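You operate a simulated robot arm through the tools that you are given. There is no shell and no other tool.

You run a simulated robot arm. Do the job below in one go: nothing can be reset, and whatever is moved stays where it is left.

## Task
Draw the reel's lead out and plug it into the purple socket.
Fine: socket strip off while plugging, on again after; set the hold slider to FREE for drawing, back to HOLD after. Where these are worked on the way, their far stop is far enough and under half their travel is too little: green switch of the socket strip.

The check looks at the end state, three seconds after you hand in, the way a careful person would. Anything else that was tipped, shoved, dropped, spilled or broken makes it a failure.

## Robot
A 7-joint arm with a fingered hand, fixed in place. Base frame: the origin is on the floor under the middle of its stand, x ahead of it, y to its left, z up. Units: cm, degrees, N and s.
With the tool pointing down near the work surface it reaches from about 32 to 72 cm from the base axis. Its first joint turns from -166.0 to 166.0 degrees. Payload 4 kg.
The TCP is the grasp point between the finger pads, 2.6 cm short of the fingertips. In the tool frame z runs along the fingers and y along their closing line. The gripper opens to 14.8 cm; its body begins 7.3 cm behind the TCP. The gripper is a hand of 3 fingers: y runs from the thumb to the fingers, the wrist lies at [0, 0, -23.9] in the tool frame, and closing takes about 1.5 s.
Orientation is that of the tool frame in the base frame, as [roll, pitch, yaw] about the fixed x, y, z axes, in that order (R = Rz(yaw) Ry(pitch) Rx(roll)). With the fingers straight down and closing along the base's y, the tool's x points along the base's -x, its y along +y and its z along -z.

## Interface
- The arm moves only by the tool move_arm. Its argument "deltas" is one flat list of numbers, 6 for each row, row after row: the shift along the tool's x, y, z in cm, then the turn, a rotation vector about the tool's x, y, z in degrees. In form: [tx, ty, tz, ax, ay, az, tx, ty, tz, ax, ay, az, ...]. A call has 1 to 20 rows; each row shifts and turns the commanded pose from where the row before left it, along the tool's axes as they then stand. "jaw" is the finger opening in cm, from 0 to 14.8, set as the call begins (left out, the last holds). A row lasts 0.2 s, in which the tool goes at most 5 cm and 8.6 degrees; a call with a longer step from one row to the next is refused whole, and so is a gripper value outside its range. A pose out of reach is approached as far as the arm can. The call stops where the force on the tool passes 40 N (or 10 N more than at its start, if that is more) or the arm is blocked; 0.2 s more then pass. Each finger travels about 7.2 cm/s and halts on what it meets, pressing with about 25 N; the grip force reading is that of the motor and also rises with nothing between the fingers. The clock runs only during rows and for 0.2 s after the last one: add rows that do not move to give the fingers time. It gives the time, the measured TCP pose, the force on the tool (base axes), the opening and the grip force at its end, in the units of the frame above (readings bear some noise), with the torque about the TCP (base axes, N m) and any sound that the robot's microphone picked up, and new pictures: "show" is both (left out), scene, wrist or none.
- Cameras (640 x 400 px; columns grow to the right, rows downward): "scene" is fixed at [5.5, 49.57, 144.49]; the picture's right is [-0.96, -0.28, 0.00], its down [-0.26, 0.90, -0.35] and it looks along [0.10, -0.34, -0.94] (base axes); focal length 303 px, centre (320, 200). "wrist" rides on the gripper at [6.8, -3.9, -9] in the tool frame; the picture's right is [0.50, 0.87, 0.00], its down [-0.65, 0.38, -0.65] and it looks along [-0.57, 0.33, 0.76] (tool axes); focal length 222 px, centre (320, 200). There is no depth. A picture from a camera that has moved, and an enlarged one, comes with that camera's place and axes in the base frame and with its lens. The place of the scene camera against the robot may be out by one fixed shift of up to 1.2 cm in any direction.
- raise_lower(by): slides the trunk up (or, below 0, down) by that many cm; the arm rides with it, the base frame stays. It gives what a move gives, with no picture.
- set_grasp(shape): the hand has 3 fingers and takes this shape, open, in about a second: jaw (thumb against the fingers, like two jaws); tri (thumb and two fingers); tip (a fingertip pinch); poke (one finger out to press); point (the index stretched); flat (the hand flat); cup (the hand cupped); fist (a fist). The gripper value then closes the fingers along that shape, each until it touches; the sizes above hold for jaw. It gives what a move gives, with no picture.
- close_up(camera, box): a new picture of the part [left, top, right, bottom] of that camera's present view, enlarged. It takes no simulated time.
- job_done(): hands the job in; it is judged then, once.

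Nothing tells you positions but the pictures and the camera data. Unless the task says otherwise, let go and move clear before handing in.

The tools are called after ">>>" as name(argument=value, ...) on one line, values as JSON. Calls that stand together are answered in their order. move_arm: Moves the arm, as the interface text tells. Its arguments: {"type":"object","properties":{"deltas":{"type":"array","items":{"type":"number"}},"jaw":{"type":"number"},"show":{"type":"string","enum":["both","scene","wrist","none"]}},"required":["deltas"]} The other tools are called the same way: raise_lower (by) moves the trunk up or down; set_grasp (shape) gives the hand a shape; close_up (camera, box) takes an enlarged picture of a part of a camera's view; job_done () hands the job in.

At the start:

```text
time: 0.0
tcp_pos: [0.89, 39.07, 117.37]
tool_rot: [180.0, 0.0, 179.9]
contact_force: [0.2, -0.5, 0.0]
torque: [0.02, 0.01, 0.03]
opening: 14.77
grasp_force: 0.0
shape: jaw
trunk travel left (down, up): [-52.5, 6.5]
```

scene: 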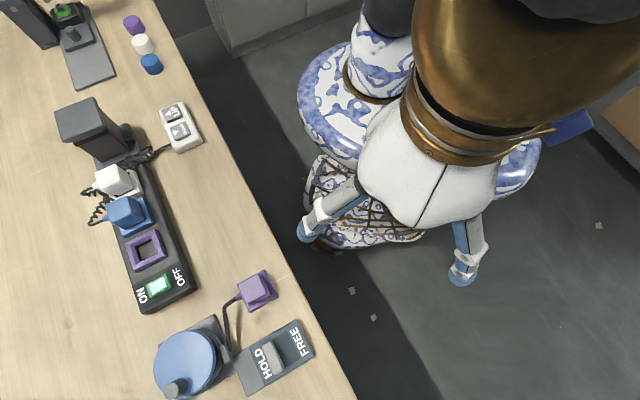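
wrist: 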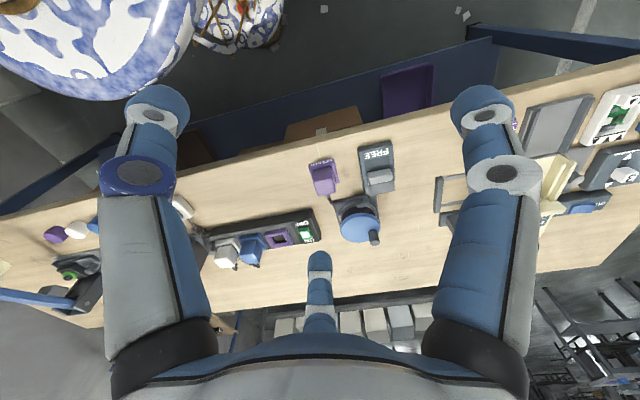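

The bench lies on the left of the scene view. On it I see the socket strip with a green switch, the purple socket, the reel with its purple plug and the HOLD/FREE slider. I'll enlarge these parts before moving.

>>> close_up(camera="scene", box=[140, 260, 340, 400])

>>> close_up(camera="scene", box=[50, 90, 250, 320])

>>> close_up(camera="wrist", box=[180, 130, 450, 290])

```text
2.86 times, centred on (240, 330) of scene
camera zoom: at [5.5, 49.57, 144.49], right [-0.96, -0.28, 0.0], down [-0.26, 0.9, -0.35], along [0.1, -0.34, -0.94], focal length 866 px, centre (549, -171)
```

zoom: 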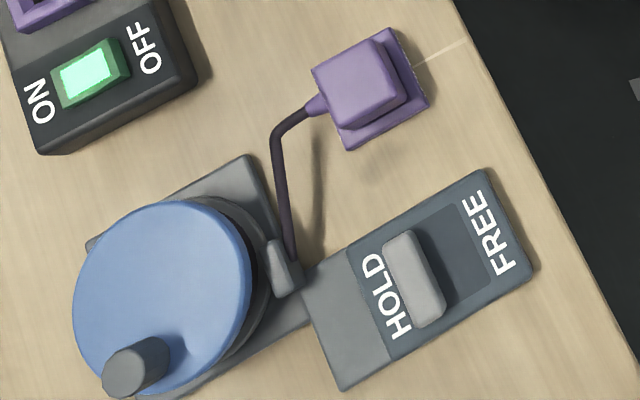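

```text
1.74 times, centred on (150, 205) of scene
camera zoom: at [5.5, 49.57, 144.49], right [-0.96, -0.28, 0.0], down [-0.26, 0.9, -0.35], along [0.1, -0.34, -0.94], focal length 527 px, centre (616, 191)
```

zoom: 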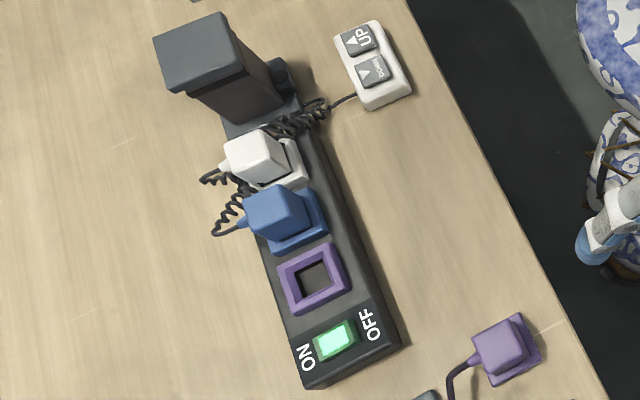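

```text
2.37 times, centred on (315, 210) of wrist
camera zoom: at [-5.94, 35.19, 126.45], right [-0.5, 0.87, 0.0], down [0.65, 0.38, 0.65], along [0.57, 0.33, -0.76], focal length 526 px, centre (332, 176)
```

zoom: 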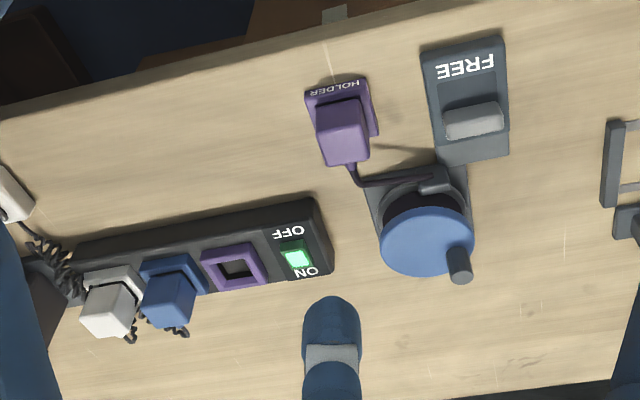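

The plug sits in a holder near x17 y49, the slider is near x11 y58, and the strip is near x35 y50, at about z90. I'll move the hand above this area for closer wrist views.

>>> move_arm(deltas=[-2.0, 1.3, 1.0, 0, 0, 0, -3.0, 2.0, 1.5, 0, 0, 0, -3.0, 2.0, 1.5, 0, 0, 0, -3.0, 2.0, 1.5, 0, 0, 0, -3.0, 2.0, 1.5, 0, 0, 0, -2.0, 1.3, 1.0, 0, 0, 0, -1.0, 0.4, 0.5, 0, 0, 0])

```text
time: 1.6
tcp_pos: [17.99, 50.21, 108.89]
tool_rot: [-179.9, -0.1, 179.9]
contact_force: [0.2, -1.1, 0.4]
torque: [0.01, -0.01, 0.04]
opening: 14.78
grasp_force: 0.0
shape: jaw
trunk travel left (down, up): [-52.5, 6.5]
camera wrist: at [11.14, 46.27, 117.92], right [-0.5, 0.87, 0.0], down [0.66, 0.38, 0.65], along [0.57, 0.33, -0.76], focal length 222 px, centre (320, 200)
```

scene: 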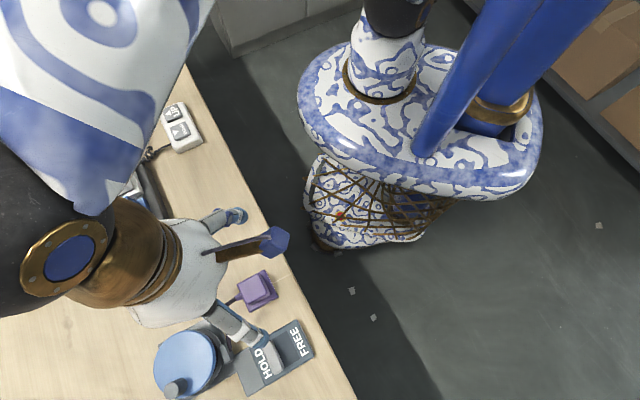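
wrist: 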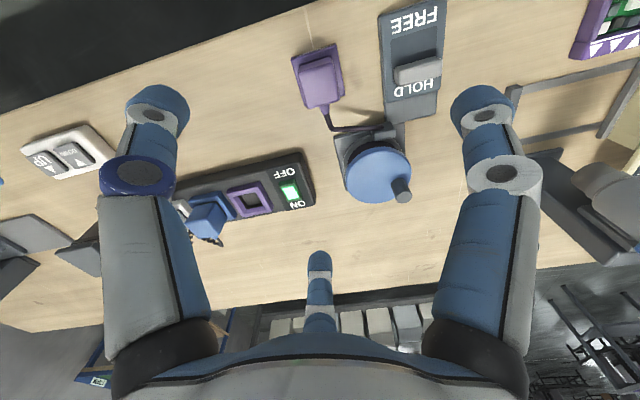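

I have a second viewpoint now. I'll enlarge it to triangulate the slider, plug, socket and switch.

>>> close_up(camera="wrist", box=[270, 0, 470, 125])

>>> close_up(camera="wrist", box=[170, 125, 430, 288])

```text
3.20 times, centred on (370, 62) of wrist
camera zoom: at [11.14, 46.27, 117.92], right [-0.5, 0.87, 0.0], down [0.66, 0.38, 0.65], along [0.57, 0.33, -0.76], focal length 711 px, centre (160, 640)
```

zoom: 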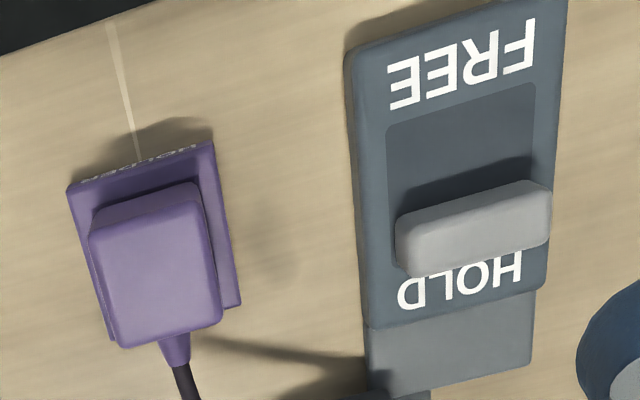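

```text
2.45 times, centred on (300, 206) of wrist
camera zoom: at [11.14, 46.27, 117.92], right [-0.5, 0.87, 0.0], down [0.66, 0.38, 0.65], along [0.57, 0.33, -0.76], focal length 545 px, centre (369, 184)
```

zoom: 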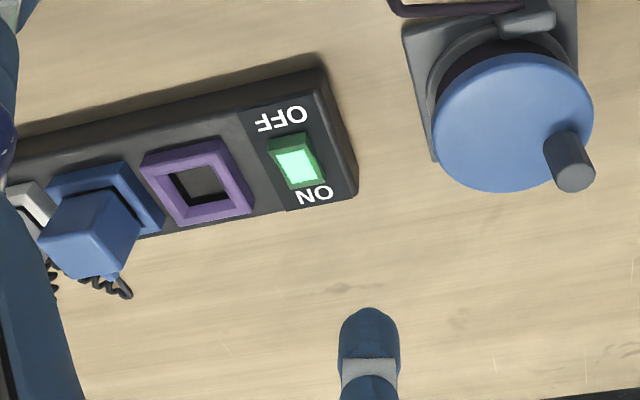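

Estimates so far: plug top (17.4, 49.7, 89), slider handle (10.4, 58.4, 90), switch (32.3, 53, 91) and socket (36.2, 48, 91.6). The strip runs at about 128° in the base frame. I'll turn the hand to that direction over the plug for a close look.

>>> move_arm(deltas=[0, 0, 0.5, 0, 0, -6, 0, 0, 1, 0, 0, -8, 0, 0, 1, 0, 0, -8, 0, 0, 1, 0, 0, -8, 0, 0, 1, 0, 0, -8, 0, 0, 0.5, 0, 0, 0])

>>> close_up(camera="wrist", box=[200, 60, 440, 210])

```text
time: 3.0
tcp_pos: [18.02, 50.11, 103.89]
tool_rot: [180.0, 0.0, -141.9]
contact_force: [-0.1, 0.0, -0.1]
torque: [-0.02, -0.02, -0.01]
opening: 14.77
grasp_force: 0.1
shape: jaw
trunk travel left (down, up): [-52.5, 6.5]
camera wrist: at [14.95, 42.86, 112.93], right [-0.93, 0.37, 0.0], down [0.28, 0.7, 0.65], along [0.24, 0.61, -0.76], focal length 222 px, centre (320, 200)
```

scene: 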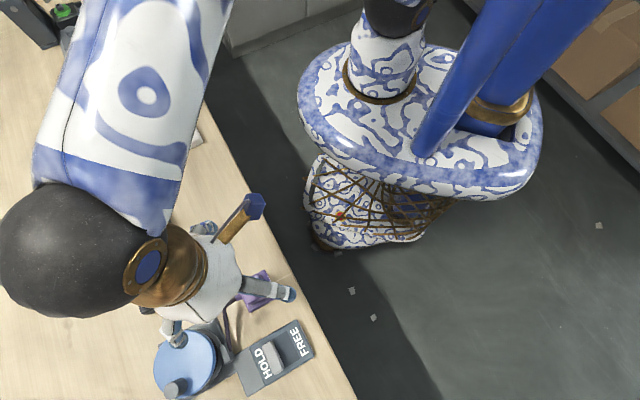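
wrist: 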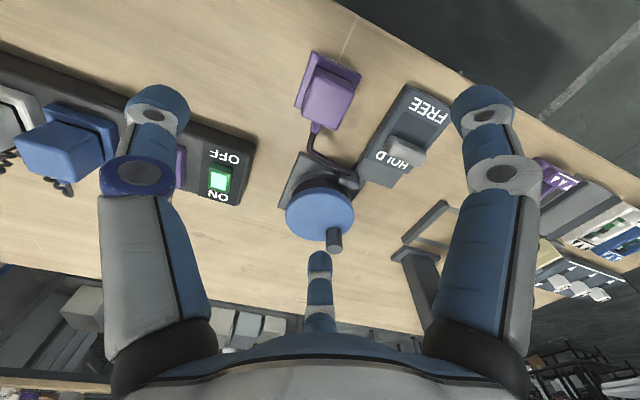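

```text
2.67 times, centred on (320, 135) of wrist
camera zoom: at [14.95, 42.86, 112.93], right [-0.93, 0.37, 0.0], down [0.28, 0.7, 0.65], along [0.24, 0.61, -0.76], focal length 592 px, centre (320, 373)
```

zoom: 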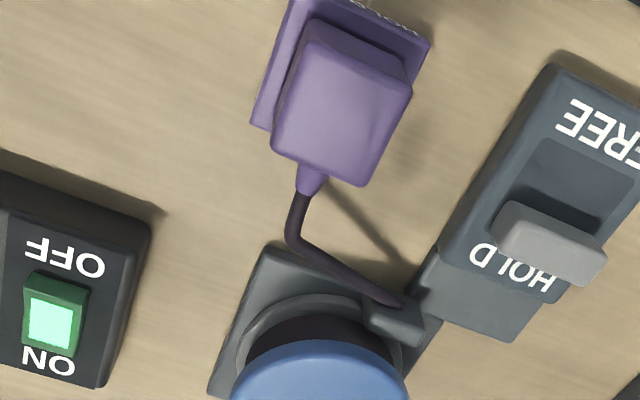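

The hand is now aligned with the strip. Before I touch anything, I'll test at this height how the fingers close in the jaw and tip shapes.

>>> move_arm(deltas=[0, 0, 0, 0, 0, 0, 0, 0, 0, 0, 0, 0, 0, 0, 0, 0, 0, 0, 0, 0, 0, 0, 0, 0, 0, 0, 0, 0, 0, 0, 0, 0, 0, 0, 0, 0], jaw=4)

>>> set_grasp(shape="tip")

>>> close_up(camera="wrist", box=[0, 0, 640, 400])

>>> close_up(camera="scene", box=[120, 180, 340, 400])

```text
time: 4.4
tcp_pos: [17.93, 50.14, 103.85]
tool_rot: [179.9, 0.0, -141.9]
contact_force: [0.0, 0.3, 0.0]
torque: [0.02, -0.03, 0.01]
opening: 4.07
grasp_force: 0.1
shape: jaw
trunk travel left (down, up): [-52.5, 6.5]
camera wrist: at [14.95, 42.86, 112.94], right [-0.93, 0.37, 0.0], down [0.28, 0.7, 0.65], along [0.24, 0.61, -0.76], focal length 222 px, centre (320, 200)
```

scene: 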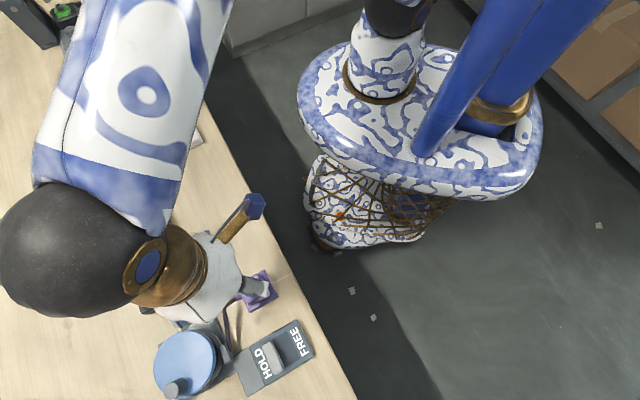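
wrist: 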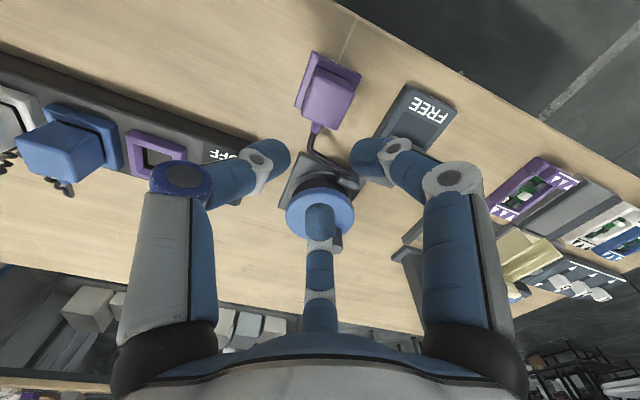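

```text
time: 5.3
tcp_pos: [17.98, 50.18, 103.81]
tool_rot: [180.0, 0.0, -142.0]
contact_force: [-0.8, 0.0, 0.7]
torque: [0.01, 0.0, 0.01]
opening: 14.79
grasp_force: 0.1
shape: tip
trunk travel left (down, up): [-52.5, 6.5]
```

```text
1.00 times, centred on (320, 200) of wrist (not enlarged: the box is as wide or as high as the picture)
camera zoom: at [14.95, 42.86, 112.94], right [-0.93, 0.37, 0.0], down [0.28, 0.7, 0.65], along [0.24, 0.61, -0.76], focal length 222 px, centre (320, 200)
```

zoom: 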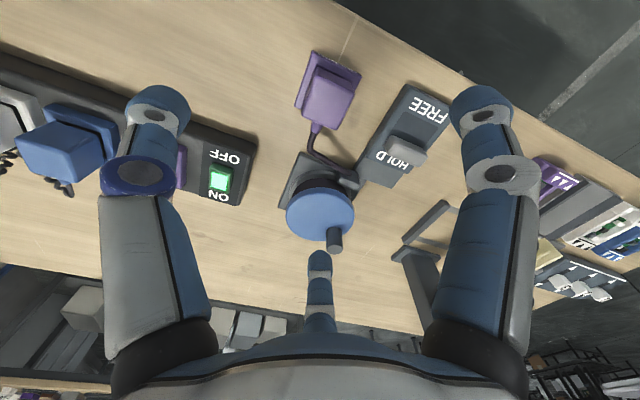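

```text
1.82 times, centred on (230, 290) of scene
camera zoom: at [5.5, 49.57, 144.49], right [-0.96, -0.28, 0.0], down [-0.26, 0.9, -0.35], along [0.1, -0.34, -0.94], focal length 551 px, centre (484, 36)
```

zoom: 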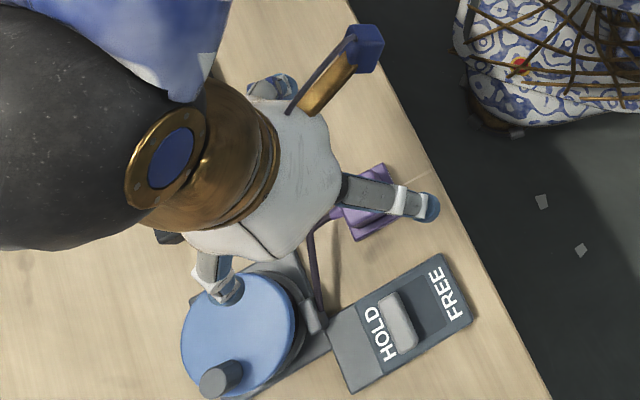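

Tip looks the same as jaw when open. I'll close it partway to see how it differs.

>>> move_arm(deltas=[0, 0, 0, 0, 0, 0, 0, 0, 0, 0, 0, 0, 0, 0, 0, 0, 0, 0, 0, 0, 0, 0, 0, 0, 0, 0, 0, 0, 0, 0, 0, 0, 0, 0, 0, 0], jaw=4, show="wrist")

>>> close_up(camera="scene", box=[120, 180, 340, 400])

>>> set_grasp(shape="poke")

>>> close_up(camera="wrist", box=[0, 0, 640, 400])

>>> close_up(camera="scene", box=[120, 180, 340, 400])

```text
time: 6.7
tcp_pos: [17.96, 50.2, 103.66]
tool_rot: [-179.9, 0.0, -142.0]
contact_force: [-0.1, 0.3, -0.6]
torque: [-0.01, 0.01, 0.02]
opening: 4.06
grasp_force: 0.0
shape: tip
trunk travel left (down, up): [-52.5, 6.5]
camera wrist: at [14.95, 42.86, 112.94], right [-0.93, 0.37, 0.0], down [0.28, 0.7, 0.65], along [0.24, 0.61, -0.76], focal length 222 px, centre (320, 200)
```

wrist: 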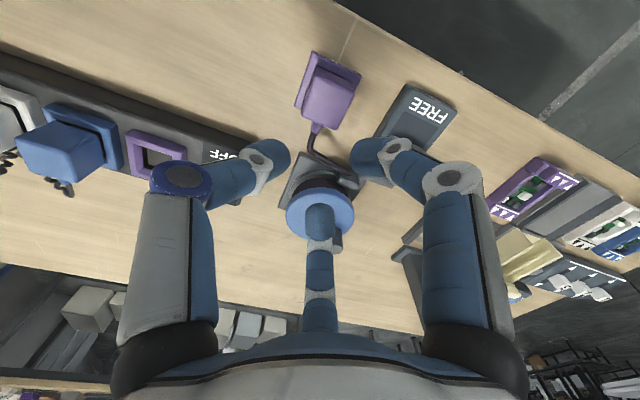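

```text
1.82 times, centred on (230, 290) of scene
camera zoom: at [5.5, 49.57, 144.49], right [-0.96, -0.28, 0.0], down [-0.26, 0.9, -0.35], along [0.1, -0.34, -0.94], focal length 551 px, centre (484, 36)
```

zoom: 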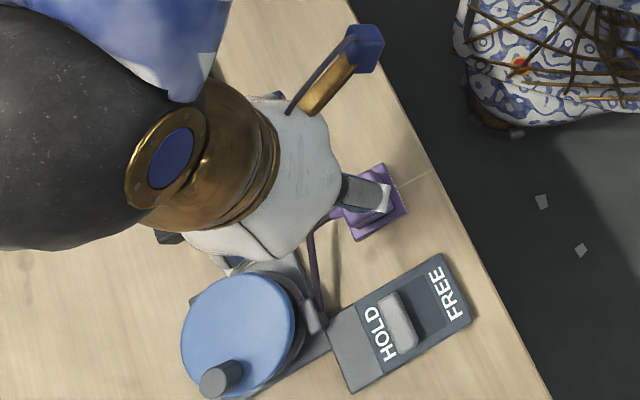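

```text
time: 7.6
tcp_pos: [17.9, 50.08, 103.84]
tool_rot: [180.0, 0.0, -142.0]
contact_force: [0.6, 0.8, -0.5]
torque: [0.0, 0.01, 0.01]
opening: 0.0
grasp_force: 0.1
shape: poke
trunk travel left (down, up): [-52.5, 6.5]
```

```text
1.00 times, centred on (320, 200) of wrist (not enlarged: the box is as wide or as high as the picture)
camera zoom: at [14.95, 42.86, 112.94], right [-0.93, 0.37, 0.0], down [0.28, 0.7, 0.65], along [0.24, 0.61, -0.76], focal length 222 px, centre (320, 200)
```

zoom: 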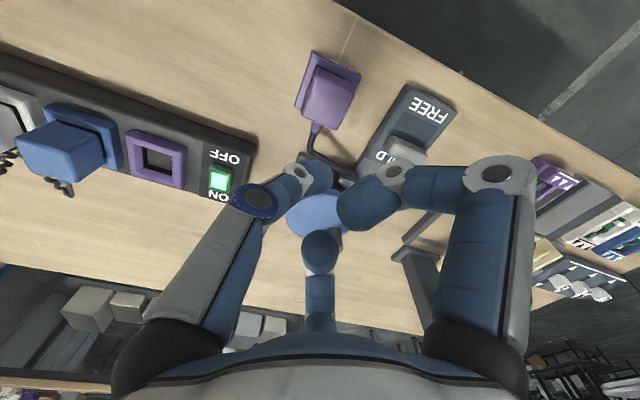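

```text
1.82 times, centred on (230, 290) of scene
camera zoom: at [5.5, 49.57, 144.49], right [-0.96, -0.28, 0.0], down [-0.26, 0.9, -0.35], along [0.1, -0.34, -0.94], focal length 551 px, centre (484, 36)
```

zoom: 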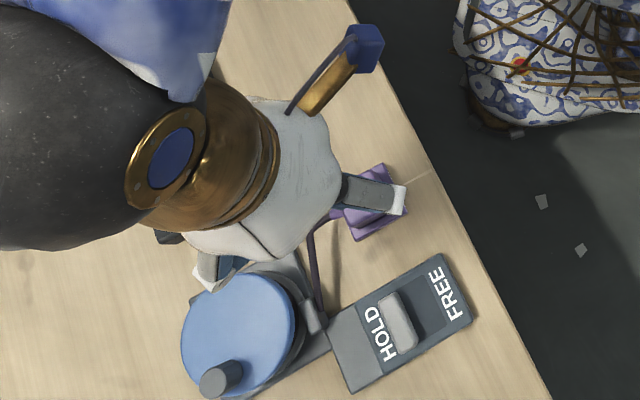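

In poke, the thumb-side finger points down at the centre. I'll enlarge the poke fingertip, the green switch and the slider to learn their details.

>>> close_up(camera="wrist", box=[110, 120, 270, 220])

>>> close_up(camera="wrist", box=[350, 70, 480, 190])

>>> close_up(camera="wrist", box=[240, 120, 440, 280])

```text
4.00 times, centred on (190, 170) of wrist
camera zoom: at [14.95, 42.86, 112.94], right [-0.93, 0.37, 0.0], down [0.28, 0.7, 0.65], along [0.24, 0.61, -0.76], focal length 888 px, centre (840, 320)
```

zoom: 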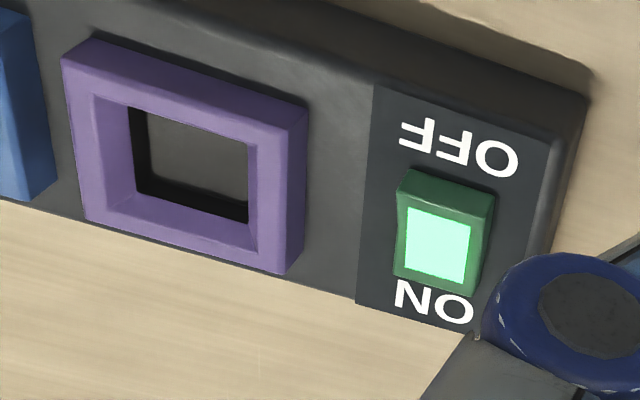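

```text
3.33 times, centred on (415, 130) of wrist
camera zoom: at [14.95, 42.86, 112.94], right [-0.93, 0.37, 0.0], down [0.28, 0.7, 0.65], along [0.24, 0.61, -0.76], focal length 740 px, centre (3, 433)
```

zoom: 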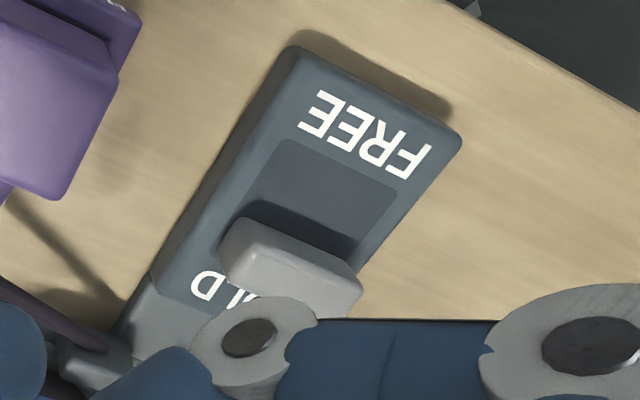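

```text
2.50 times, centred on (340, 200) of wrist
camera zoom: at [14.95, 42.86, 112.94], right [-0.93, 0.37, 0.0], down [0.28, 0.7, 0.65], along [0.24, 0.61, -0.76], focal length 555 px, centre (270, 200)
```

zoom: 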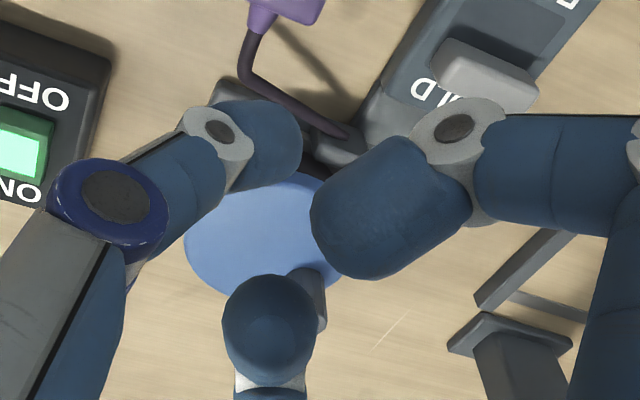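

The green switch is a rocker. The plug is a block about 4 cm square, aligned with the table at about 45°, and its cable leaves on the side away from the robot. I'll work the slider first, placing the poke finger just behind the handle on its HOLD side, still high up.

>>> move_arm(deltas=[-0.4, 2.86, 1.7, 0, 0, 0, -0.4, 2.86, 1.7, 0, 0, 0, -0.4, 2.86, 1.7, 0, 0, 0, -0.39, 2.86, 1.7, 0, 0, 0, 0, 0, 0, 0, 0, -7, 0, 0, 0, 0, 0, 0])

>>> close_up(camera="wrist", box=[220, 60, 460, 210])

>>> close_up(camera="scene", box=[180, 260, 360, 400])

```text
time: 9.0
tcp_pos: [12.16, 60.12, 96.89]
tool_rot: [179.9, 0.0, -135.0]
contact_force: [0.0, -0.9, 0.0]
torque: [0.01, -0.02, 0.0]
opening: 0.0
grasp_force: 0.1
shape: poke
trunk travel left (down, up): [-52.5, 6.5]
camera wrist: at [10.03, 52.5, 106.09], right [-0.97, 0.26, 0.0], down [0.19, 0.73, 0.65], along [0.17, 0.63, -0.76], focal length 222 px, centre (320, 200)
```

scene: 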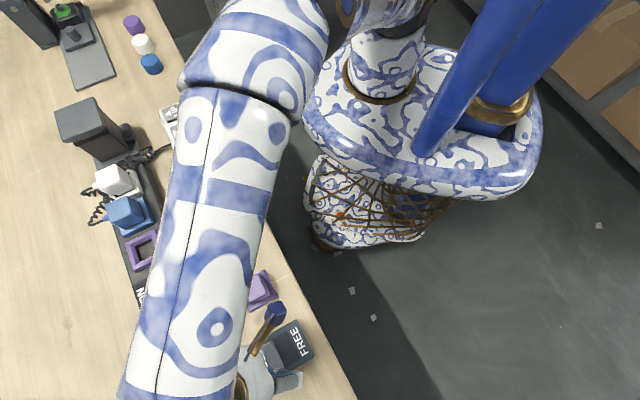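
wrist: 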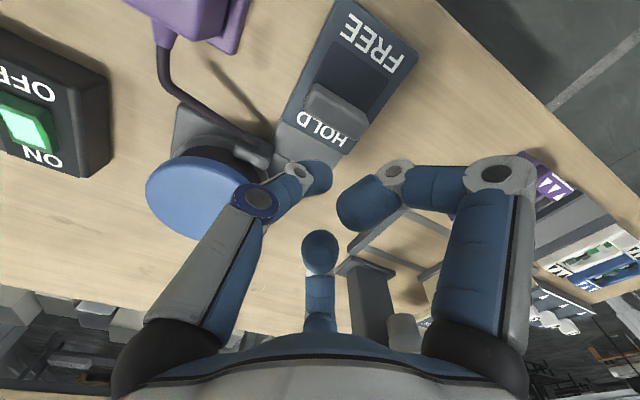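

```text
2.67 times, centred on (340, 135) of wrist
camera zoom: at [10.03, 52.5, 106.09], right [-0.97, 0.26, 0.0], down [0.19, 0.73, 0.65], along [0.17, 0.63, -0.76], focal length 592 px, centre (267, 373)
```

zoom: 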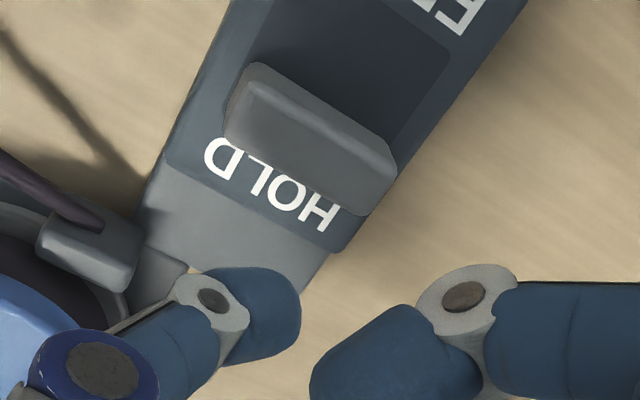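

```text
2.86 times, centred on (270, 330) of scene
camera zoom: at [5.5, 49.57, 144.49], right [-0.96, -0.28, 0.0], down [-0.26, 0.9, -0.35], along [0.1, -0.34, -0.94], focal length 866 px, centre (463, -171)
```

zoom: 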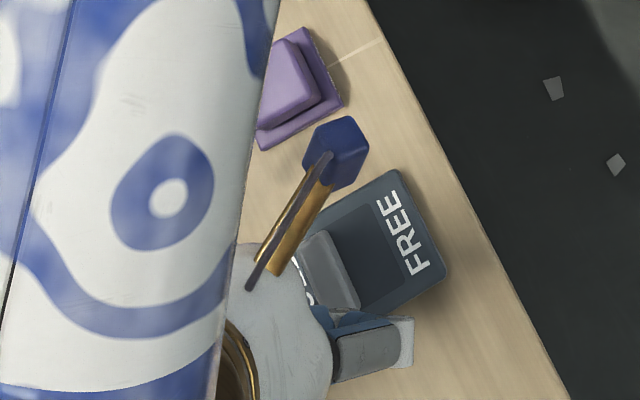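

The finger is about 2.3 cm behind the handle on the HOLD side. The plate top is near z 87.8 and the fingertip ends about 2.6 cm below the TCP. I'll descend in careful steps.

>>> move_arm(deltas=[0, 0, 1.5, 0, 0, 0, 0, 0, 1.5, 0, 0, 0, 0, 0, 1.5, 0, 0, 0, 0, 0, 1.0, 0, 0, 0, 0, 0, 0, 0, 0, 0], show="wrist")

>>> close_up(camera="wrist", box=[200, 40, 440, 190])

```text
time: 10.2
tcp_pos: [12.03, 59.97, 91.67]
tool_rot: [-180.0, 0.0, -134.9]
contact_force: [0.4, -0.1, 0.1]
torque: [0.0, 0.01, 0.03]
opening: 0.0
grasp_force: 0.1
shape: poke
trunk travel left (down, up): [-52.5, 6.5]
camera wrist: at [10.04, 52.46, 100.61], right [-0.97, 0.26, 0.0], down [0.2, 0.73, 0.65], along [0.17, 0.63, -0.76], focal length 222 px, centre (320, 200)
```

wrist: 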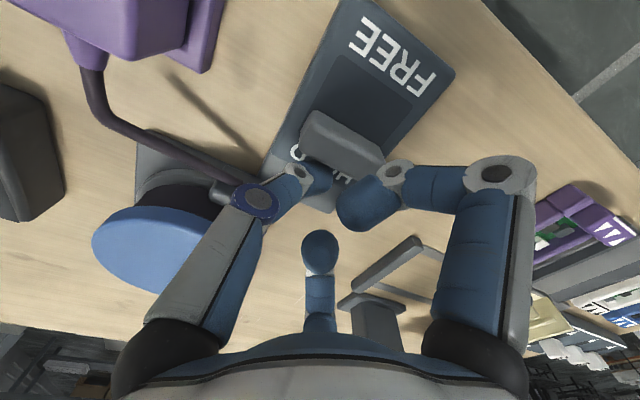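

```text
2.67 times, centred on (320, 115) of wrist
camera zoom: at [10.04, 52.46, 100.61], right [-0.97, 0.26, 0.0], down [0.2, 0.73, 0.65], along [0.17, 0.63, -0.76], focal length 592 px, centre (320, 427)
```

zoom: 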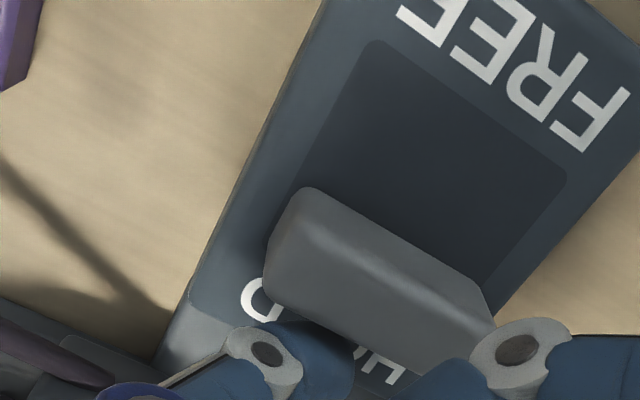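

The fingertip is just behind the handle. I'll lower a bit more, then push toward FREE (tool +x) in small steps.

>>> move_arm(deltas=[0, 0, 0.35, 0, 0, 0, 0, 0, 0.35, 0, 0, 0, 0, 0, 0, 0, 0, 0], show="none")

>>> move_arm(deltas=[0.4, 0, 0, 0, 0, 0, 0.4, 0, 0, 0, 0, 0, 0.4, 0, 0, 0, 0, 0, 0.4, 0, 0, 0, 0, 0], show="wrist")

>>> close_up(camera="wrist", box=[200, 40, 440, 190])

```text
time: 11.0
tcp_pos: [12.12, 60.06, 90.77]
tool_rot: [180.0, 0.0, -135.0]
contact_force: [0.4, 0.2, 0.0]
torque: [0.01, -0.02, -0.02]
opening: 0.0
grasp_force: 0.1
shape: poke
trunk travel left (down, up): [-52.5, 6.5]
```

```text
time: 12.0
tcp_pos: [10.94, 58.83, 90.79]
tool_rot: [-180.0, 0.0, -135.0]
contact_force: [1.4, -1.0, 0.7]
torque: [-0.03, 0.02, 0.0]
opening: 0.0
grasp_force: 0.0
shape: poke
trunk travel left (down, up): [-52.5, 6.5]
camera wrist: at [8.83, 51.34, 99.94], right [-0.97, 0.26, 0.0], down [0.2, 0.73, 0.65], along [0.17, 0.63, -0.76], focal length 222 px, centre (320, 200)
```

wrist: 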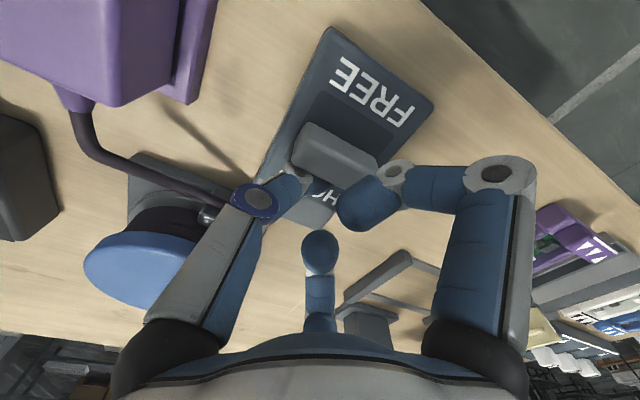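

```text
2.67 times, centred on (320, 115) of wrist
camera zoom: at [8.83, 51.34, 99.94], right [-0.97, 0.26, 0.0], down [0.2, 0.73, 0.65], along [0.17, 0.63, -0.76], focal length 592 px, centre (320, 427)
```

zoom: 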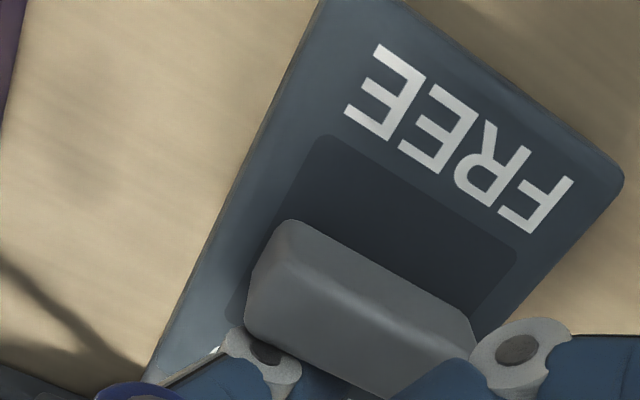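

The handle is sliding and the push is light. I'll keep going to the FREE stop.

>>> move_arm(deltas=[0.3, 0, 0, 0, 0, 0, 0.3, 0, 0, 0, 0, 0, 0.3, 0, 0, 0, 0, 0, 0.3, 0, 0, 0, 0, 0], show="wrist")

>>> close_up(camera="wrist", box=[200, 40, 440, 190])

```text
time: 13.0
tcp_pos: [10.03, 58.15, 90.81]
tool_rot: [-180.0, 0.0, -134.9]
contact_force: [0.3, 0.3, -0.2]
torque: [0.01, -0.03, -0.01]
opening: 0.0
grasp_force: 0.0
shape: poke
trunk travel left (down, up): [-52.5, 6.5]
camera wrist: at [8.0, 50.56, 99.92], right [-0.97, 0.26, 0.0], down [0.2, 0.73, 0.65], along [0.17, 0.63, -0.76], focal length 222 px, centre (320, 200)
```

wrist: 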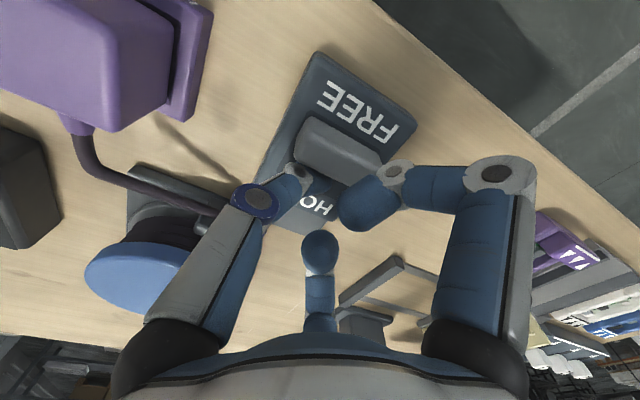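

```text
2.67 times, centred on (320, 115) of wrist
camera zoom: at [8.0, 50.56, 99.92], right [-0.97, 0.26, 0.0], down [0.2, 0.73, 0.65], along [0.17, 0.63, -0.76], focal length 592 px, centre (320, 427)
```

zoom: 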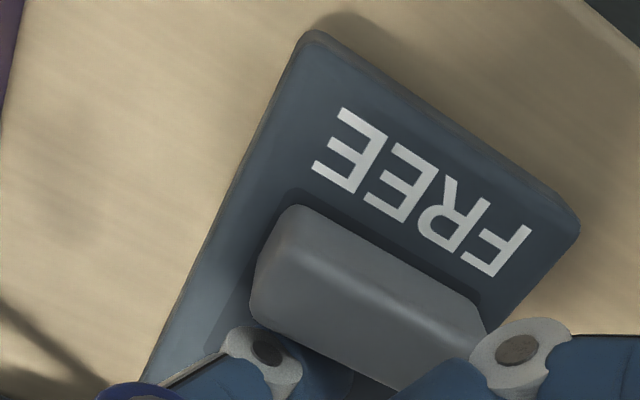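

It's nearly at the FREE end. I'll push in finer steps until it reaches the stop.

>>> move_arm(deltas=[0.2, 0, 0, 0, 0, 0, 0.2, 0, 0, 0, 0, 0, 0.2, 0, 0, 0, 0, 0], show="none")

>>> close_up(camera="wrist", box=[200, 40, 440, 190])

```text
time: 13.8
tcp_pos: [9.61, 57.79, 90.74]
tool_rot: [-180.0, 0.0, -135.1]
contact_force: [3.8, 3.2, 0.5]
torque: [0.01, 0.01, 0.08]
opening: 0.0
grasp_force: 0.1
shape: poke
trunk travel left (down, up): [-52.5, 6.5]
```

```text
2.67 times, centred on (320, 115) of wrist
camera zoom: at [7.65, 50.27, 99.93], right [-0.97, 0.26, 0.0], down [0.2, 0.73, 0.65], along [0.17, 0.63, -0.76], focal length 592 px, centre (320, 427)
```

zoom: 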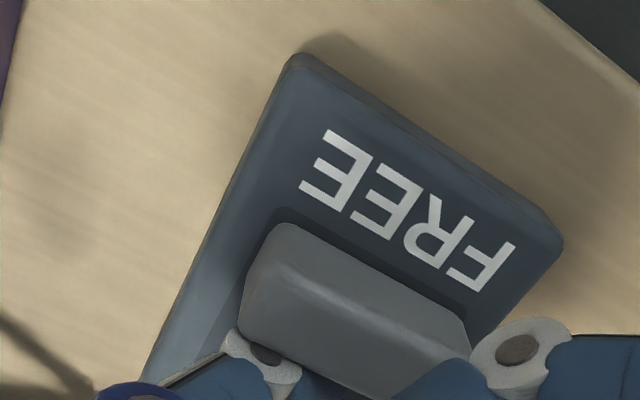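

>>> move_arm(deltas=[0.15, 0, 0, 0, 0, 0, 0.15, 0, 0, 0, 0, 0], show="none")

>>> close_up(camera="wrist", box=[200, 40, 440, 190])

```text
time: 14.4
tcp_pos: [9.72, 57.72, 90.86]
tool_rot: [180.0, 0.1, -135.0]
contact_force: [10.9, 12.4, 0.9]
torque: [0.07, -0.09, 0.21]
opening: 0.0
grasp_force: 0.1
shape: poke
trunk travel left (down, up): [-52.5, 6.5]
```

```text
2.67 times, centred on (320, 115) of wrist
camera zoom: at [7.62, 50.14, 99.91], right [-0.97, 0.26, 0.0], down [0.2, 0.73, 0.65], along [0.17, 0.63, -0.76], focal length 592 px, centre (320, 427)
```

zoom: 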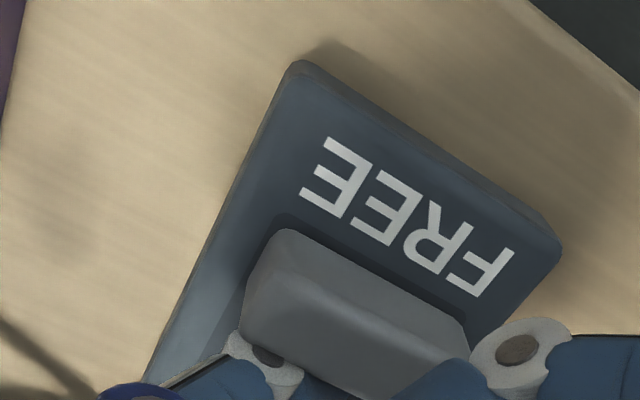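

The slider is at the FREE stop: the force rises and nothing moves further. I'll back off, rise, and cross to the switch at a safe height.

>>> move_arm(deltas=[-0.6, 0, 0, 0, 0, 0, -0.3, 0, -1, 0, 0, 0, 0, 0, -3, 0, 0, 0, 0, 0, -3, 0, 0, 0, 0, 0, -3, 0, 0, 0, 0, 0, -2, 0, 0, 0, 0, 0, 0, 0, 0, 0], show="wrist")

>>> close_up(camera="wrist", box=[280, 0, 480, 160])

```text
time: 16.0
tcp_pos: [10.19, 58.18, 102.78]
tool_rot: [180.0, 0.0, -134.8]
contact_force: [0.3, 0.3, -0.1]
torque: [0.02, 0.03, 0.0]
opening: 0.0
grasp_force: 0.0
shape: poke
trunk travel left (down, up): [-52.5, 6.5]
camera wrist: at [8.07, 50.65, 111.91], right [-0.97, 0.26, 0.0], down [0.2, 0.73, 0.65], along [0.17, 0.63, -0.76], focal length 222 px, centre (320, 200)
```

wrist: 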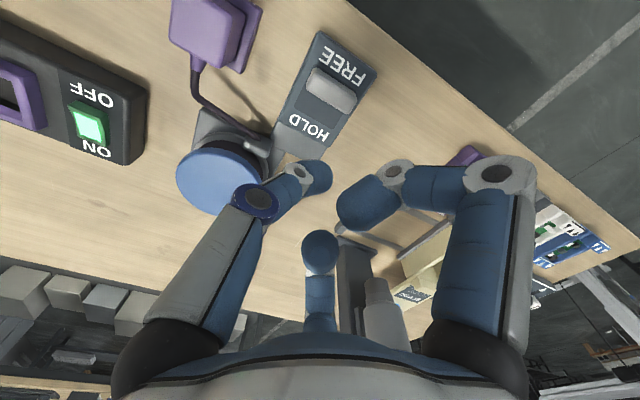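

```text
2.50 times, centred on (380, 80) of wrist
camera zoom: at [8.07, 50.65, 111.91], right [-0.97, 0.26, 0.0], down [0.2, 0.73, 0.65], along [0.17, 0.63, -0.76], focal length 555 px, centre (170, 500)
```

zoom: 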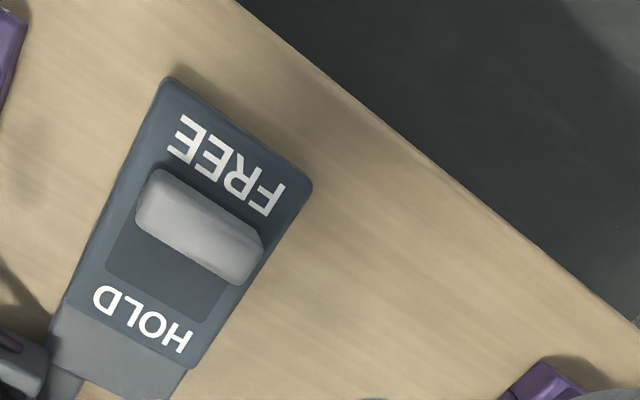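

Confirmed at FREE. Now I'll go above the strip switch.

>>> move_arm(deltas=[-1.66, -3.24, 0.3, 0, 0, 0, -1.66, -3.24, 0.3, 0, 0, 0, -1.66, -3.24, 0.3, 0, 0, 0, -1.66, -3.24, 0.3, 0, 0, 0, -1.66, -3.24, 0.3, 0, 0, 0, -1.66, -3.24, 0.3, 0, 0, 0, 0, 0, 0, 0, 0, 0])

>>> close_up(camera="wrist", box=[200, 40, 440, 190])

```text
time: 17.6
tcp_pos: [30.95, 51.44, 100.92]
tool_rot: [180.0, 0.0, -134.9]
contact_force: [-0.7, 0.1, -0.3]
torque: [0.0, 0.01, 0.0]
opening: 0.0
grasp_force: 0.0
shape: poke
trunk travel left (down, up): [-52.5, 6.5]
camera wrist: at [28.89, 43.84, 110.13], right [-0.97, 0.26, 0.0], down [0.19, 0.73, 0.65], along [0.17, 0.63, -0.76], focal length 222 px, centre (320, 200)
```

scene: 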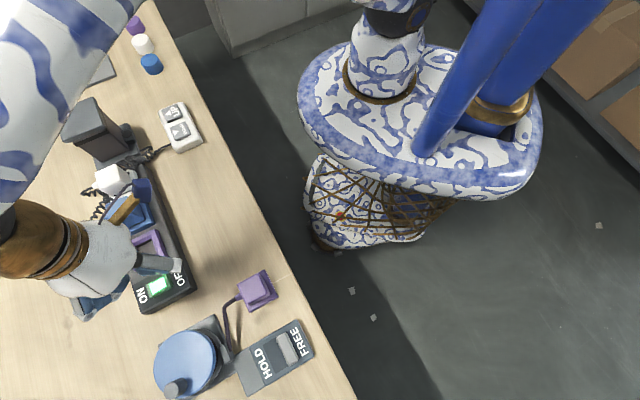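
wrist: 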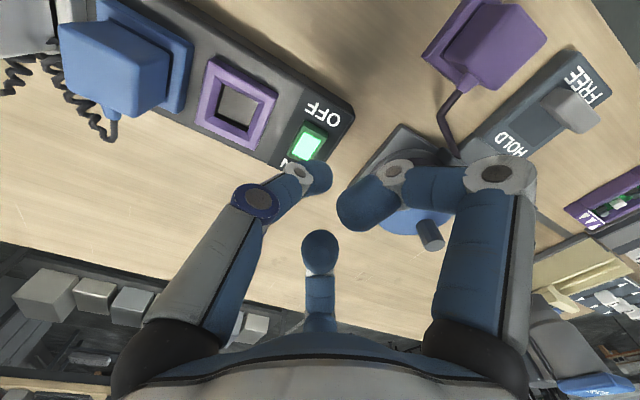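

```text
2.67 times, centred on (320, 115) of wrist
camera zoom: at [28.89, 43.84, 110.13], right [-0.97, 0.26, 0.0], down [0.19, 0.73, 0.65], along [0.17, 0.63, -0.76], focal length 592 px, centre (320, 427)
```

zoom: 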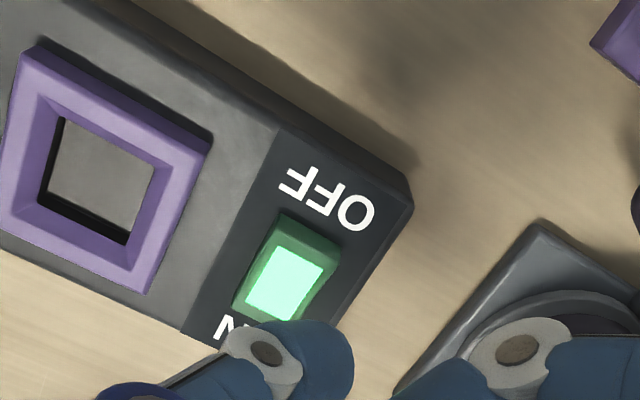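

The switch's OFF end (robot side) is near (31.6, 52.1, 91). I'll descend over it and check alignment before pressing.

>>> move_arm(deltas=[-1.07, 0, 1.0, 0, 0, 0, 0, 0, 2.0, 0, 0, 0, 0, 0, 2.0, 0, 0, 0, 0, 0, 1.4, 0, 0, 0, 0, 0, 0, 0, 0, 0])

>>> close_up(camera="wrist", box=[240, 80, 400, 200])

>>> close_up(camera="scene", box=[80, 200, 240, 330])

```text
time: 18.8
tcp_pos: [31.73, 52.08, 94.63]
tool_rot: [-179.9, 0.1, -135.0]
contact_force: [0.0, -0.4, -0.8]
torque: [0.0, -0.02, -0.02]
opening: 0.02
grasp_force: 0.1
shape: poke
trunk travel left (down, up): [-52.5, 6.5]
camera wrist: at [29.56, 44.55, 103.74], right [-0.97, 0.26, 0.0], down [0.2, 0.73, 0.65], along [0.17, 0.63, -0.76], focal length 222 px, centre (320, 200)
```

scene: 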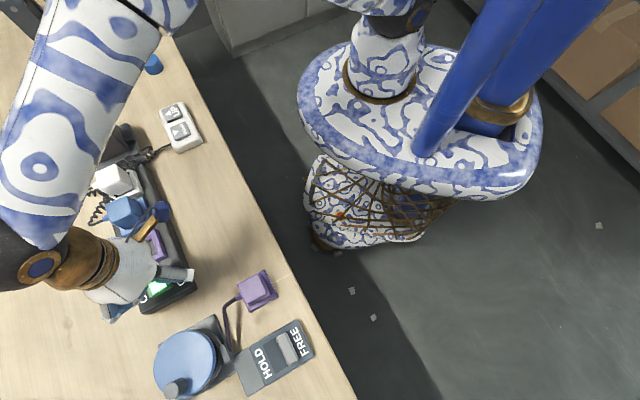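
wrist: 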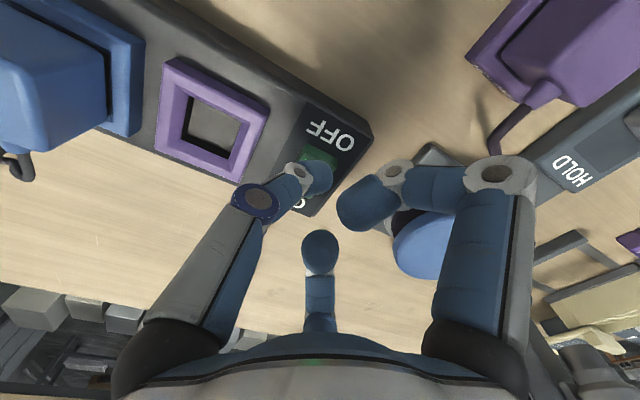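

```text
3.33 times, centred on (320, 140) of wrist
camera zoom: at [29.56, 44.55, 103.74], right [-0.97, 0.26, 0.0], down [0.2, 0.73, 0.65], along [0.17, 0.63, -0.76], focal length 740 px, centre (320, 400)
```

zoom: 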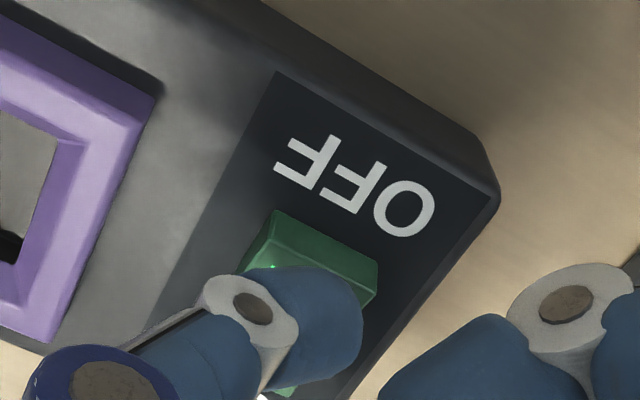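

```text
3.08 times, centred on (160, 265) of scene
camera zoom: at [5.5, 49.57, 144.49], right [-0.96, -0.28, 0.0], down [-0.26, 0.9, -0.35], along [0.1, -0.34, -0.94], focal length 932 px, centre (812, 0)
```

zoom: 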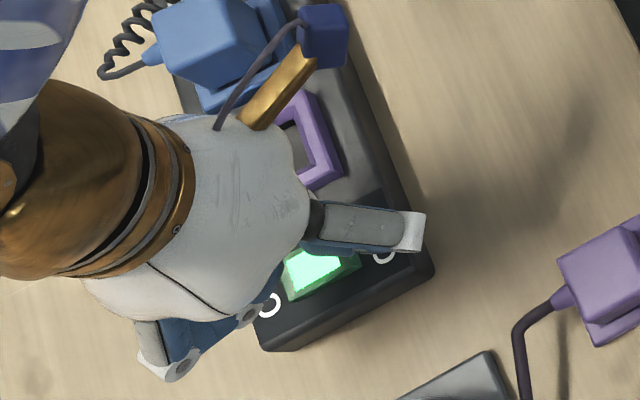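

The fingertip is over the OFF end. I'll press down in small steps and listen for a click.

>>> move_arm(deltas=[-0.3, 0, 0.2, 0, 0, 0, 0, 0, 0.25, 0, 0, 0, 0, 0, 0.25, 0, 0, 0, 0, 0, 0.25, 0, 0, 0, 0, 0, 0.25, 0, 0, 0])

>>> close_up(camera="wrist", box=[240, 80, 400, 200])

```text
time: 20.0
tcp_pos: [31.91, 52.26, 93.42]
tool_rot: [-180.0, 0.0, -134.9]
contact_force: [-0.3, 0.1, -0.1]
torque: [0.0, -0.02, 0.0]
opening: 0.0
grasp_force: 0.1
shape: poke
trunk travel left (down, up): [-52.5, 6.5]
camera wrist: at [29.82, 44.87, 102.52], right [-0.97, 0.26, 0.0], down [0.2, 0.73, 0.65], along [0.17, 0.63, -0.76], focal length 222 px, centre (320, 200)
```

scene: 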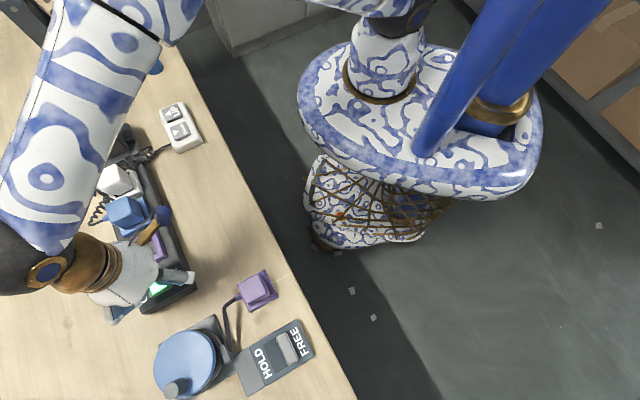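
wrist: 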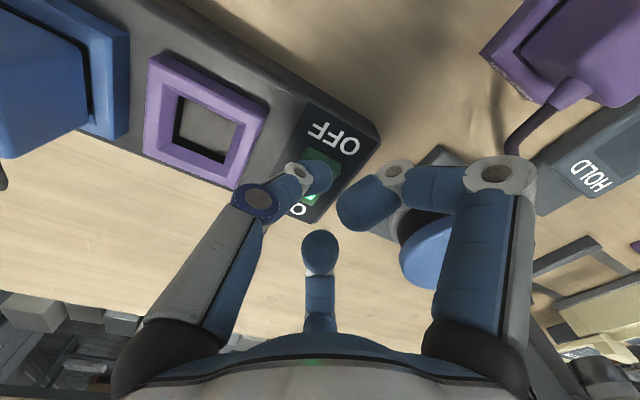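

```text
3.33 times, centred on (320, 140) of wrist
camera zoom: at [29.82, 44.87, 102.52], right [-0.97, 0.26, 0.0], down [0.2, 0.73, 0.65], along [0.17, 0.63, -0.76], focal length 740 px, centre (320, 400)
```

zoom: 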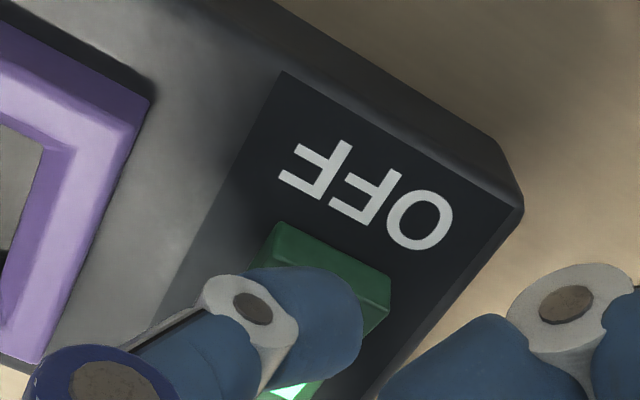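

No contact yet, so I'll keep descending.

>>> move_arm(deltas=[0, 0, 0.2, 0, 0, 0, 0, 0, 0.2, 0, 0, 0, 0, 0, 0.2, 0, 0, 0, 0, 0, 0.2, 0, 0, 0], show="none")

>>> close_up(camera="wrist", box=[240, 80, 400, 200])

```text
time: 21.0
tcp_pos: [31.94, 52.41, 93.05]
tool_rot: [-180.0, 0.1, -135.0]
contact_force: [3.2, -1.2, 18.6]
torque: [0.06, -0.15, -0.01]
opening: 0.0
grasp_force: 0.0
shape: poke
trunk travel left (down, up): [-52.5, 6.5]
heard: click
```

```text
3.33 times, centred on (320, 140) of wrist
camera zoom: at [29.82, 44.78, 101.96], right [-0.97, 0.26, 0.0], down [0.19, 0.73, 0.66], along [0.17, 0.63, -0.75], focal length 740 px, centre (320, 400)
```

zoom: 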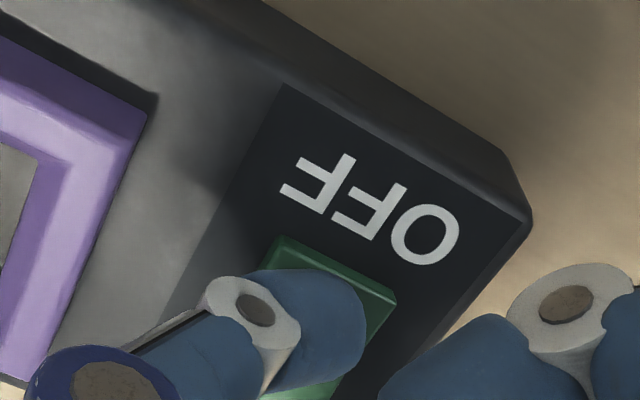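

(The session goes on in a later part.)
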